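You operate a simulated robot arm through the tools that you are given. There is no shell and no other tool. Be economical: measure what you need, move in short steps, check, and stop when the job is done.

You are at the controls of a simulated robot arm. One attempt, no reset.

TASK
Put the grease tin from the packing bench on top of the blank flange there.

It is judged by the outcome, as a careful person would: the job done as asked, and still so three seconds after it is handed in. It fails if anything else is knocked over, pushed out of place, dropped, spilled or broken.

THE ROBOT
A 7-joint arm with a two-finger parallel gripper, fixed in place. Base frame: the origin is at the foot of the arm, x ahead of it, y to its left, z up; the work surface is at about z = 0. Units: mm, degrees, N and s.
With the tool pointing down near the work surface it reaches from about 220 to 580 mm from the base axis. Its first joint turns from -66.0 to 66.0 degrees. Payload 2.5 kg.
The TCP is the grasp point between the finger pads, 23 mm short of the fingertips. In the tool frame z runs along the fingers and y along their closing line. The gripper opens to 94 mm. The fingers are 38 mm wide and 10 mm thick; the gripper's body (54 by 96 mm) begins 39 mm behind the TCP.
Orientation is that of the tool frame in the base frame, as [roll, pitch, yaw] about the fixed x, y, z axes, in that order (R = Rz(yaw) Ry(pitch) Rx(roll)). With the fingers straight down and closing along the base's y, the tool's x points along the base's -x, its y along +y and its z along -z.

THE INTERFACE
- The arm moves only by the tool step_arm. Its argument "rows" is a list of rows, each an object of numbers (a shift or turn left out is 0, a gripper value left out holds the last): "dx", "dy", "dz": the shift along the base's x, y, z in units of 20 mm (1.0 is 20 mm); "twist": the turn about the base's z in units of 6 degrees (1.0 is 6 degrees). In form: [{"dx": .., "dy": .., "dz": .., "twist": ..}, ...]. A call has 1 to 12 rows; each row shifts and turns the commanded pose from where the row before left it. "gripper" is the finger opening in mm, from 0 to 94, set as the call begins (left out, the last holds). A call with a number of a shift or a turn outside -1 to 1 is refused whole. Each row takes 0.2 s and may step no farther than 50 mm and 8.6 degrees from the row before; otherwise, or with a gripper value out of range, the whole call is refused. Where a pose cannot be reached the arm comes as near as it can. A force on the tool above 40 N (or 10 N above the force at the start of the call, whichever is more), or a blocked arm, ends the call early, and 0.2 s more pass. The fingers move at their own pace (about 108 mm/s each) and stop on an object; they squeeze with about 36 N. The grip force told is the motor's: it shows also when the fingers shut on nothing. Time passes only in rows, and 0.2 s behind the last, so rows that do not move let the fingers close. It gives the time, the measured TCP pose, the force on the tool (base axes), the opening and the grip force at its end, in the units of the frame above (readings bear some noise).
- Cameras (640 x 400 px; columns grow to the right, rows downward): "scene" is fixed at [137.1, -448.4, 518.6]; the picture's right is [0.51, -0.86, 0.00], its down [-0.63, -0.37, -0.69] and it looks along [0.59, 0.35, -0.73] (base axes); focal length 279 px, centre (320, 200). "wrist" rides on the gripper at [-39, 0, -44] in the tool frame; the picture's right is [0.00, -1.00, 0.00], its down [0.97, 0.00, -0.24] and it looks along [0.24, 0.00, 0.97] (tool axes); focal length 218 px, centre (320, 200). There is no depth. A picture from a camera that has moved, and an enlarged one, comes with that camera's place and axes in the base frame and with its lens. The place of the scene camera against the robot may be out by one fixed shift of up to 18 mm in any direction.
- camera(camera): a new picture of that camera. The clock stands still meanwhile.
- zoom(camera, box): a new picture of the part [left, top, right, bottom] of that camera's present view, enlarged. The clock stands still meanwhile.
- finish_job(): hands the job in; it is judged then, once.

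Work in short steps. Places have to be worked out from the pictures, the camera data and where the tool is seen: move nearer, look again, correct. Check each grasp and each placing, and mend what went wrong. You have 90 turns and 42 pictures in all, those below and enlarged ones among them. Open the gripper and draw the arm clear of the work before you hand the job in, unless the task says otherwise; then end with one line.

The tools are called after ">>>" by a JSON object that holds its "fn" and its "kwargs". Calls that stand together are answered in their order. step_arm: Moves the arm, as the interface text tells. Its arguments: {"type":"object","properties":{"rows":{"type":"array","items":{"type":"object","properties":{"dx":{"type":"number"},"dy":{"type":"number"},"dz":{"type":"number"},"twist":{"type":"number"}}}},"gripper":{"type":"number"}},"required":["rows"]} The other tools are called the same way: camera (camera) takes a picture; zoom (camera, box) takes an enlarged picture of a part of a camera's view; finish_job () hands the job in.

At the start:

```text
t: 0.0
position: [366.9, -182.6, 305.0]
tcp_rot: [180.0, 0.0, -180.0]
ft_force: [0.0, -0.1, 0.7]
width: 93.9
gripper_force: 0.0
```

scene: 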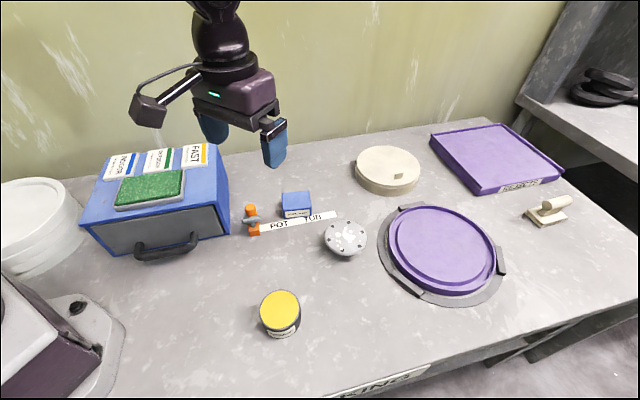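
wrist: 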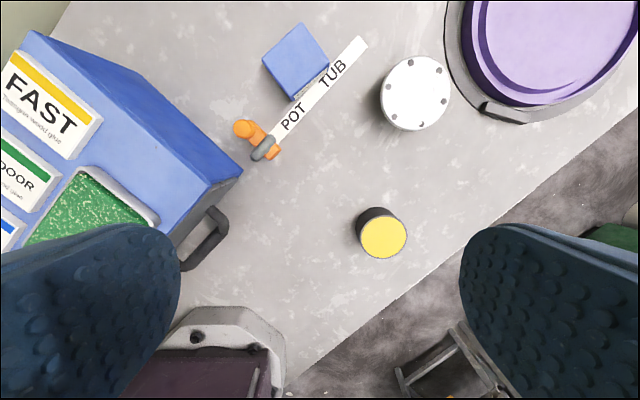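

The yellow-lidded can is probably the grease tin and the bolted disc the flange. I'll zoom in to confirm the labels.

>>> {"fn": "zoom", "kwargs": {"camera": "scene", "box": [220, 170, 400, 350]}}

>>> {"fn": "zoom", "kwargs": {"camera": "wrist", "box": [230, 10, 470, 280]}}

```text
2.22 times, centred on (310, 260) of scene
camera zoom: at [137.1, -448.4, 518.6], right [0.51, -0.86, 0.0], down [-0.63, -0.37, -0.69], along [0.59, 0.35, -0.73], focal length 619 px, centre (342, 67)
```

zoom: 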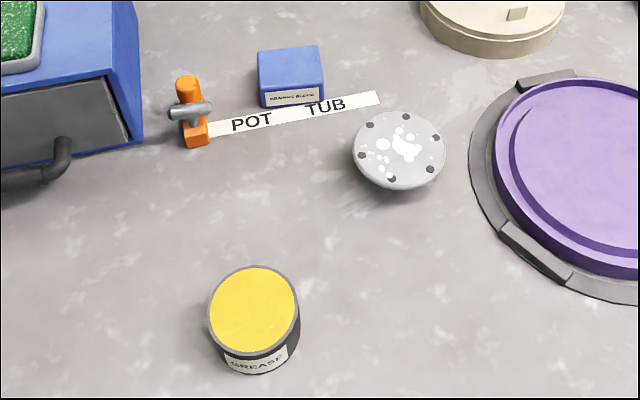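

```text
1.48 times, centred on (350, 145) of wrist
camera zoom: at [406.2, -184.4, 349.9], right [0.0, -1.0, 0.0], down [-0.97, 0.0, 0.24], along [-0.24, 0.0, -0.97], focal length 323 px, centre (276, 282)
```

zoom: 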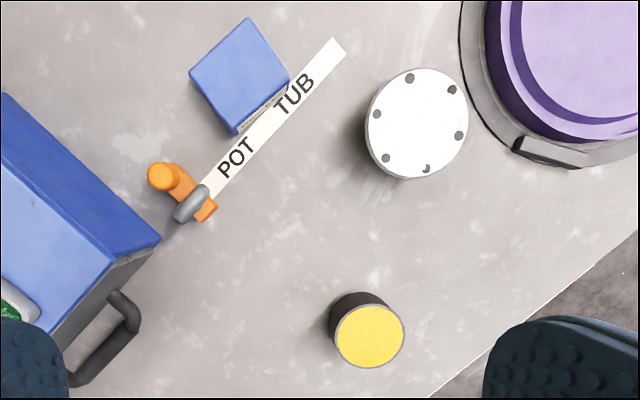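

The can is labelled GREASE, with its lid near (271,-281) and about 72 mm across. The flange is near (478,-317). I'll move above the tin for a better look.

>>> {"fn": "step_arm", "kwargs": {"rows": [{"dx": -0.95, "dy": -0.98, "dz": -0.8}, {"dx": -0.95, "dy": -0.98, "dz": -0.8}, {"dx": -0.95, "dy": -0.98, "dz": -0.8}, {"dx": -0.95, "dy": -0.98, "dz": -0.8}, {"dx": -0.95, "dy": -0.98, "dz": -0.8}, {}], "gripper": 94}}

>>> {"fn": "camera", "kwargs": {"camera": "wrist"}}

>>> {"fn": "camera", "kwargs": {"camera": "scene"}}

```text
t: 1.4
position: [271.7, -282.4, 224.7]
tcp_rot: [179.9, 0.0, -179.9]
ft_force: [-0.5, 0.3, 0.0]
width: 94.1
gripper_force: 0.0
```

```text
37 pictures are left
camera wrist: at [311.2, -282.7, 269.7], right [0.0, -1.0, 0.0], down [-0.97, 0.0, 0.24], along [-0.24, 0.0, -0.97], focal length 218 px, centre (320, 200)
```

wrist: 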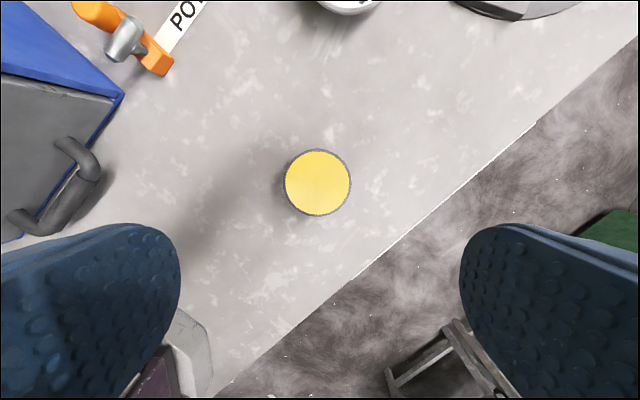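

```text
36 pictures are left
```

scene: 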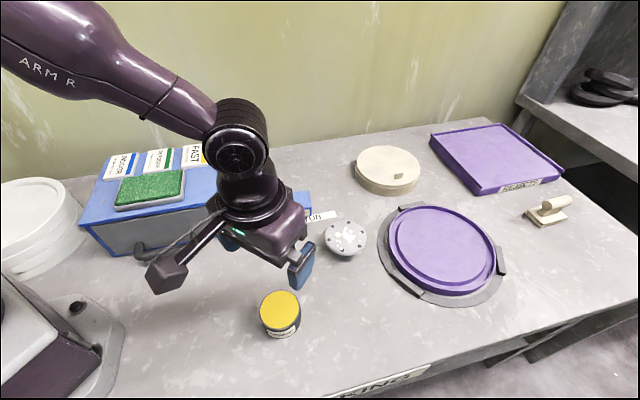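

The lid is about 69 mm wide, at roughly (274,-281) with its top about 45 mm up. I'll descend to z≈120, then measure again.

>>> {"fn": "step_arm", "kwargs": {"rows": [{"dx": 0.15, "dy": 0.08, "dz": -1}, {"dz": -1}, {"dz": -1}, {"dz": -1}, {"dz": -1}, {}]}}

>>> {"fn": "camera", "kwargs": {"camera": "wrist"}}

```text
t: 2.8
position: [276.1, -281.8, 126.8]
tcp_rot: [-180.0, 0.0, 180.0]
ft_force: [0.2, -0.3, 0.0]
width: 93.7
gripper_force: 0.0
```

```text
35 pictures are left
camera wrist: at [315.5, -282.3, 170.3], right [0.0, -1.0, 0.0], down [-0.97, 0.0, 0.24], along [-0.24, 0.0, -0.97], focal length 218 px, centre (320, 200)
```

wrist: 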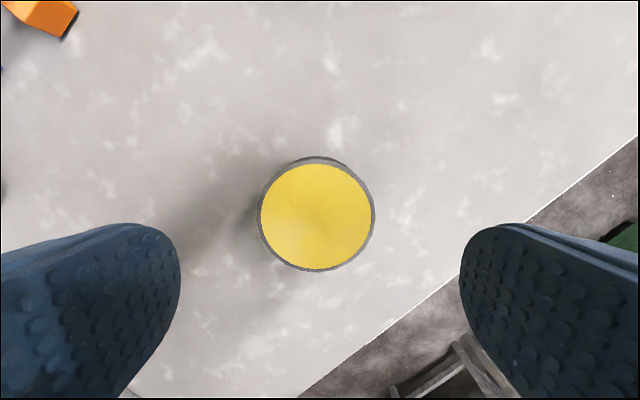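

Updated estimate: the tin is centred near (274,-279.6) and about 40 mm tall. I'll align and descend to TCP z≈28.

>>> {"fn": "step_arm", "kwargs": {"rows": [{"dx": -0.1, "dy": 0.11, "dz": -0.7}, {"dz": -0.9}, {"dz": -0.9}, {"dz": -0.9}, {"dz": -0.8}, {"dz": -0.75}, {}]}}

>>> {"fn": "camera", "kwargs": {"camera": "wrist"}}

```text
t: 4.4
position: [275.1, -277.4, 27.1]
tcp_rot: [-180.0, 0.0, -180.0]
ft_force: [0.1, 0.5, -0.1]
width: 94.0
gripper_force: 0.0
```

```text
34 pictures are left
camera wrist: at [312.7, -278.3, 70.8], right [0.0, -1.0, 0.0], down [-0.97, 0.0, 0.24], along [-0.24, 0.0, -0.97], focal length 218 px, centre (320, 200)
```

wrist: 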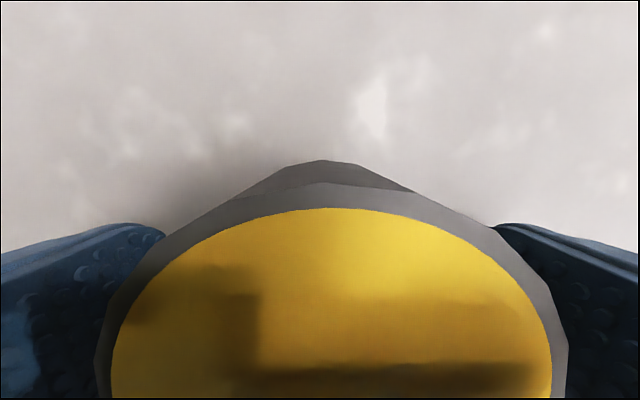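

The tin sits between the fingers, about 2 mm toward -y. I'll correct for that and close.

>>> {"fn": "step_arm", "kwargs": {"rows": [{"dy": -0.08}, {}]}}

>>> {"fn": "step_arm", "kwargs": {"rows": [{}, {}, {}, {}], "gripper": 55}}

```text
t: 5.0
position: [273.1, -279.0, 26.4]
tcp_rot: [-180.0, 0.0, -180.0]
ft_force: [0.2, -0.8, 0.0]
width: 94.1
gripper_force: 0.1
```

```text
t: 6.0
position: [272.7, -280.6, 27.4]
tcp_rot: [180.0, 0.1, -179.9]
ft_force: [-0.7, 0.9, 0.9]
width: 71.3
gripper_force: 35.9
```

The tin is gripped at 71 mm wide. I'll lift and check.

>>> {"fn": "step_arm", "kwargs": {"rows": [{"dz": 0.5}, {"dz": 0.8}, {"dz": 1}, {"dz": 1}, {"dz": 1}, {"dz": 1}, {}]}}

>>> {"fn": "camera", "kwargs": {"camera": "wrist"}}

>>> {"fn": "camera", "kwargs": {"camera": "scene"}}

```text
t: 7.6
position: [273.0, -278.4, 132.5]
tcp_rot: [180.0, 0.0, -180.0]
ft_force: [0.1, -0.4, -4.1]
width: 71.4
gripper_force: 36.1
```

```text
33 pictures are left
camera wrist: at [312.2, -279.4, 177.3], right [0.0, -1.0, 0.0], down [-0.97, 0.0, 0.24], along [-0.24, 0.0, -0.97], focal length 218 px, centre (320, 200)
```

wrist: 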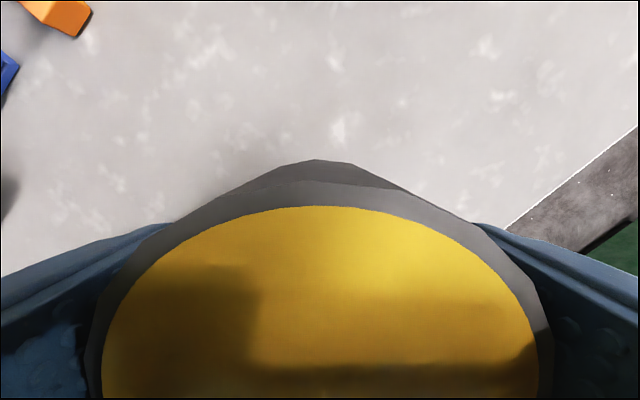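

```text
32 pictures are left
```

scene: 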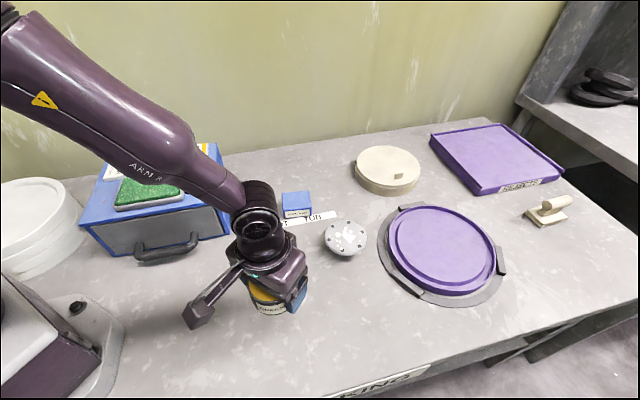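

The tin is held securely. I'll carry it higher toward the flange and look at the flange from closer up.

>>> {"fn": "step_arm", "kwargs": {"rows": [{"dz": 0.6, "dx": 0.5}, {"dz": 0.6, "dx": 0.8, "dy": -0.2}, {"dz": 0.6, "dx": 0.9, "dy": -0.2}, {"dz": 0.6, "dx": 0.9, "dy": -0.2}, {"dx": 0.9, "dy": -0.2}, {"dx": 0.9, "dy": -0.2}, {"dx": 0.9, "dy": -0.2}, {"dx": 0.9, "dy": -0.2}, {"dx": 0.8, "dy": -0.2}, {}]}}

>>> {"fn": "camera", "kwargs": {"camera": "wrist"}}

```text
t: 9.8
position: [423.8, -311.9, 180.9]
tcp_rot: [180.0, 0.0, -180.0]
ft_force: [-0.1, 0.2, -2.8]
width: 71.6
gripper_force: 35.6
```

```text
31 pictures are left
camera wrist: at [462.8, -312.7, 224.5], right [0.0, -1.0, 0.0], down [-0.97, 0.0, 0.24], along [-0.24, 0.0, -0.97], focal length 218 px, centre (320, 200)
```

wrist: 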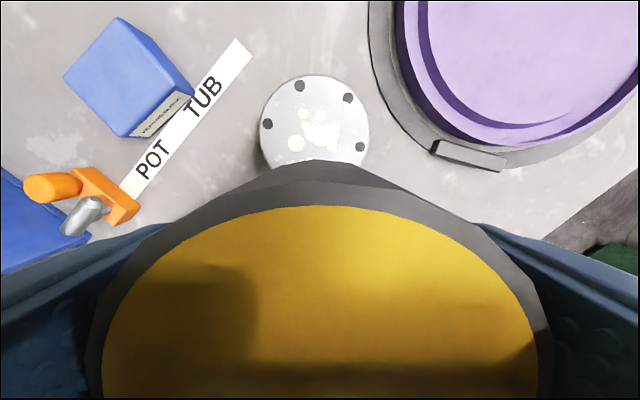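

Comparing both wrist views, the flange top is about 40 mm up, 90 mm across and centred near (472,-308). I'll move over it at z≈100 and check from the scene camera.

>>> {"fn": "step_arm", "kwargs": {"rows": [{"dx": 0.6, "dy": 0.1}, {"dx": 0.9, "dy": 0.1}, {"dx": 0.9}, {"dz": -0.8}, {"dz": -1}, {"dz": -1}, {"dz": -0.8}, {"dz": -0.4}, {}]}}

>>> {"fn": "zoom", "kwargs": {"camera": "scene", "box": [260, 140, 440, 300]}}

>>> {"fn": "camera", "kwargs": {"camera": "wrist"}}

```text
t: 11.8
position: [470.0, -307.6, 101.0]
tcp_rot: [180.0, 0.0, -180.0]
ft_force: [0.2, -0.1, -3.6]
width: 71.5
gripper_force: 36.0
```

```text
2.50 times, centred on (350, 220) of scene
camera zoom: at [137.1, -448.5, 518.5], right [0.51, -0.86, 0.0], down [-0.63, -0.37, -0.69], along [0.59, 0.35, -0.73], focal length 697 px, centre (245, 150)
```

zoom: 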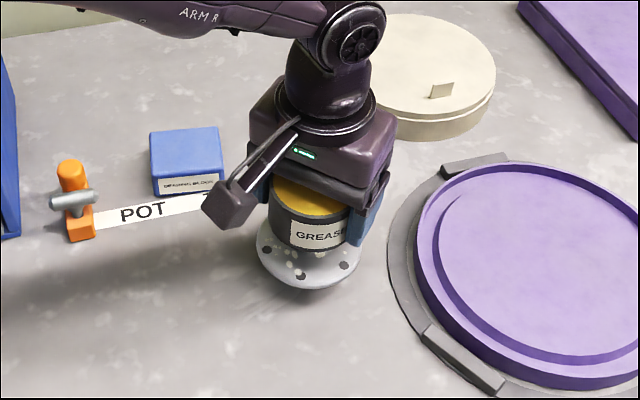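

```text
29 pictures are left
camera wrist: at [510.5, -308.0, 144.9], right [0.0, -1.0, 0.0], down [-0.97, 0.0, 0.24], along [-0.24, 0.0, -0.97], focal length 218 px, centre (320, 200)
```

wrist: 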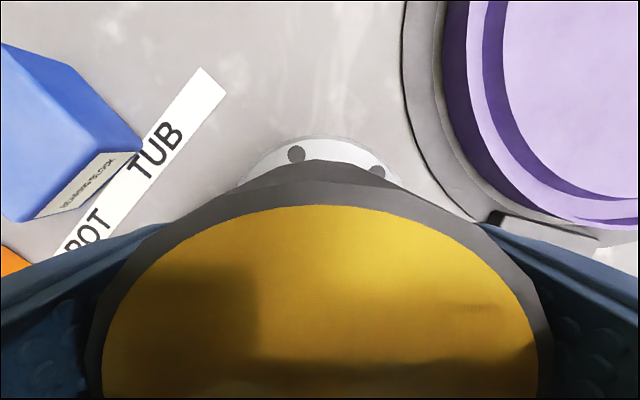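

The wrist view puts the flange's far edge at x≈516, so its centre is at about (471,-308), directly under the tin. I'll descend slowly to just above expected contact.

>>> {"fn": "step_arm", "kwargs": {"rows": [{"dx": 0.05, "dz": -0.4}, {"dz": -0.4}, {"dz": -0.2}, {"dz": -0.2}, {}]}}

>>> {"fn": "zoom", "kwargs": {"camera": "scene", "box": [290, 180, 400, 280]}}

```text
t: 13.0
position: [472.0, -306.8, 75.9]
tcp_rot: [180.0, 0.0, 180.0]
ft_force: [-0.3, -0.7, -3.2]
width: 71.7
gripper_force: 35.8
```

```text
4.00 times, centred on (345, 230) of scene
camera zoom: at [137.1, -448.5, 518.5], right [0.51, -0.86, 0.0], down [-0.63, -0.37, -0.69], along [0.59, 0.35, -0.73], focal length 1115 px, centre (220, 80)
```

zoom: 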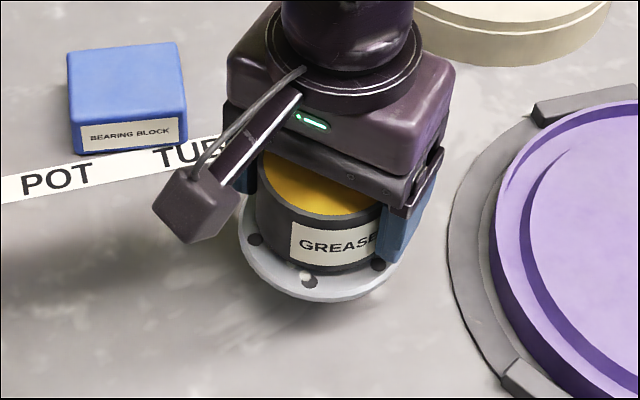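

Nearly touching and well aligned. I'll lower in ~1.4 mm rows and watch the vertical force.

>>> {"fn": "step_arm", "kwargs": {"rows": [{"dz": -0.07}, {"dz": -0.07}, {"dz": -0.07}, {"dz": -0.07}, {}]}}

```text
t: 14.2
position: [471.5, -307.8, 70.1]
tcp_rot: [-180.0, 0.0, 180.0]
ft_force: [0.0, -0.9, -1.4]
width: 71.5
gripper_force: 36.2
```

>>> {"fn": "step_arm", "kwargs": {"rows": [{"dz": -0.06}, {"dz": -0.06}, {}]}}

>>> {"fn": "zoom", "kwargs": {"camera": "scene", "box": [290, 180, 400, 280]}}

```text
t: 15.0
position: [473.4, -308.1, 70.1]
tcp_rot: [-179.9, 0.2, -180.0]
ft_force: [-7.6, 3.3, 22.4]
width: 71.6
gripper_force: 36.1
```

```text
4.00 times, centred on (345, 230) of scene
camera zoom: at [136.9, -448.4, 518.7], right [0.51, -0.86, 0.0], down [-0.63, -0.37, -0.69], along [0.59, 0.35, -0.73], focal length 1115 px, centre (220, 80)
```

zoom: 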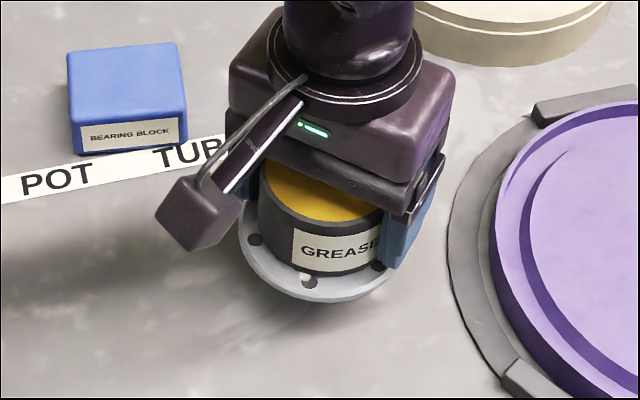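

Contact: 22 N upward with the tin seated flat and well centred. I'll ease off about 1.5 mm and then open.

>>> {"fn": "step_arm", "kwargs": {"rows": [{"dz": 0.06}, {}]}}

```text
t: 15.6
position: [472.8, -308.0, 71.2]
tcp_rot: [-179.9, 0.2, -179.9]
ft_force: [-2.1, 2.4, 20.1]
width: 71.5
gripper_force: 35.7
```

>>> {"fn": "step_arm", "kwargs": {"rows": [{"dz": 0.04}, {}, {}]}}

```text
t: 16.4
position: [473.0, -307.2, 69.9]
tcp_rot: [180.0, 0.0, 179.9]
ft_force: [2.9, -2.6, 7.7]
width: 71.6
gripper_force: 36.1
```

The load is down to about 8 N, so the tin is resting on the flange. I'll open the fingers.

>>> {"fn": "step_arm", "kwargs": {"rows": [{}, {}, {}], "gripper": 94}}

>>> {"fn": "camera", "kwargs": {"camera": "wrist"}}

```text
t: 17.2
position: [472.1, -307.5, 69.4]
tcp_rot: [180.0, 0.0, -180.0]
ft_force: [0.8, -0.8, 0.0]
width: 94.0
gripper_force: 0.0
```

```text
26 pictures are left
camera wrist: at [511.6, -308.1, 114.7], right [0.0, -1.0, 0.0], down [-0.97, 0.0, 0.24], along [-0.24, 0.0, -0.97], focal length 218 px, centre (320, 200)
```

wrist: 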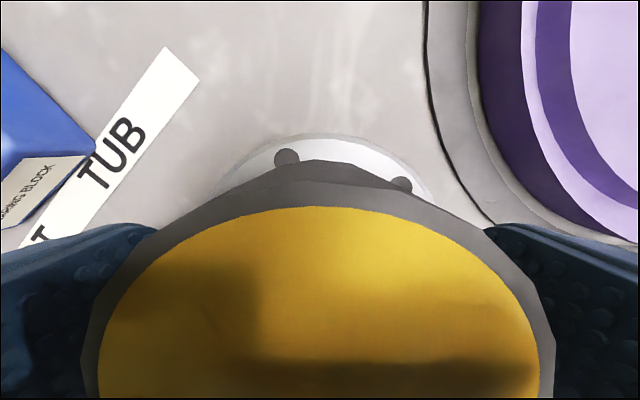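

Released cleanly and both fingers are clear of the tin. I'll lift straight up and retreat.

>>> {"fn": "step_arm", "kwargs": {"rows": [{"dz": 0.4}, {"dz": 0.6}, {"dz": 0.8}, {"dz": 1}, {"dz": 1}, {"dz": 1}, {"dz": 1}, {"dx": -0.9, "dy": 0.5}, {"dx": -0.9, "dy": 0.5}, {"dx": -0.9, "dy": 0.5}, {"dx": -0.9, "dy": 0.5}, {}]}}

>>> {"fn": "camera", "kwargs": {"camera": "wrist"}}

>>> {"fn": "camera", "kwargs": {"camera": "scene"}}

```text
t: 19.8
position: [399.4, -269.1, 185.6]
tcp_rot: [-179.9, -0.1, 179.9]
ft_force: [0.3, 0.8, 0.1]
width: 93.9
gripper_force: 0.1
```

```text
25 pictures are left
camera wrist: at [439.6, -269.1, 231.0], right [0.0, -1.0, 0.0], down [-0.97, 0.0, 0.24], along [-0.24, 0.0, -0.97], focal length 218 px, centre (320, 200)
```

wrist: 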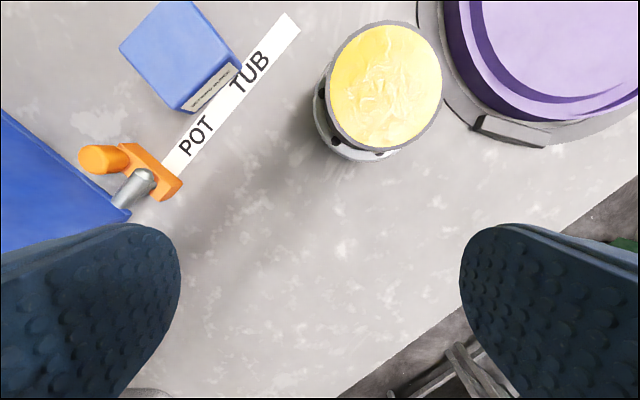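

```text
24 pictures are left
```

scene: 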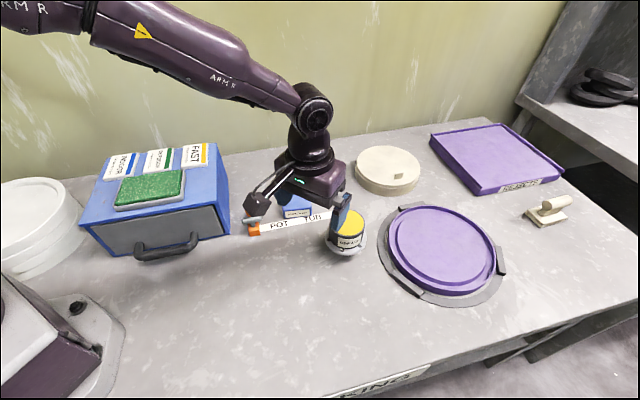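

The tin stands upright on the flange and nothing else has moved. I'll draw the arm back a little more and take one close-up check.

>>> {"fn": "step_arm", "kwargs": {"rows": [{"dx": -0.8, "dy": 0.8, "dz": 0.6}, {"dx": -0.8, "dy": 0.8, "dz": 0.6}, {"dx": -0.8, "dy": 0.8, "dz": 0.6}, {"dx": -0.8, "dy": 0.8, "dz": 0.6}, {}]}}

>>> {"fn": "zoom", "kwargs": {"camera": "scene", "box": [290, 180, 400, 280]}}

```text
t: 21.0
position: [334.5, -203.4, 234.6]
tcp_rot: [-180.0, 0.0, 180.0]
ft_force: [-0.4, 0.0, 1.0]
width: 93.8
gripper_force: 0.0
```

```text
4.00 times, centred on (345, 230) of scene
camera zoom: at [137.0, -448.4, 518.6], right [0.51, -0.86, 0.0], down [-0.63, -0.37, -0.69], along [0.59, 0.35, -0.73], focal length 1115 px, centre (220, 80)
```

zoom: 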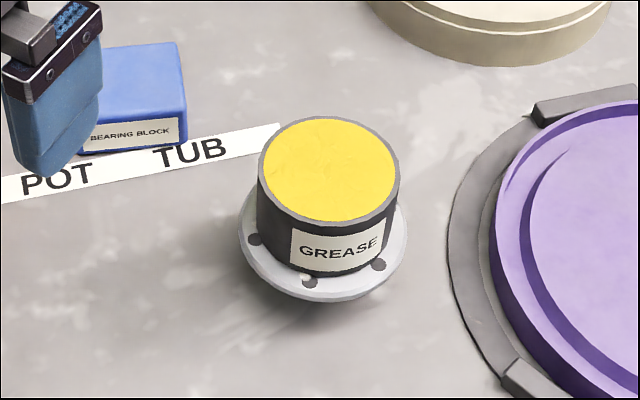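

The tin is centred and stable on the flange and the arm is clear, so I'm handing in.

>>> {"fn": "finish_job", "kwargs": {}}

```text
The job is handed in.
```

The grease tin is standing upright and centred on the blank flange, the gripper is open and clear, and nothing else was disturbed.
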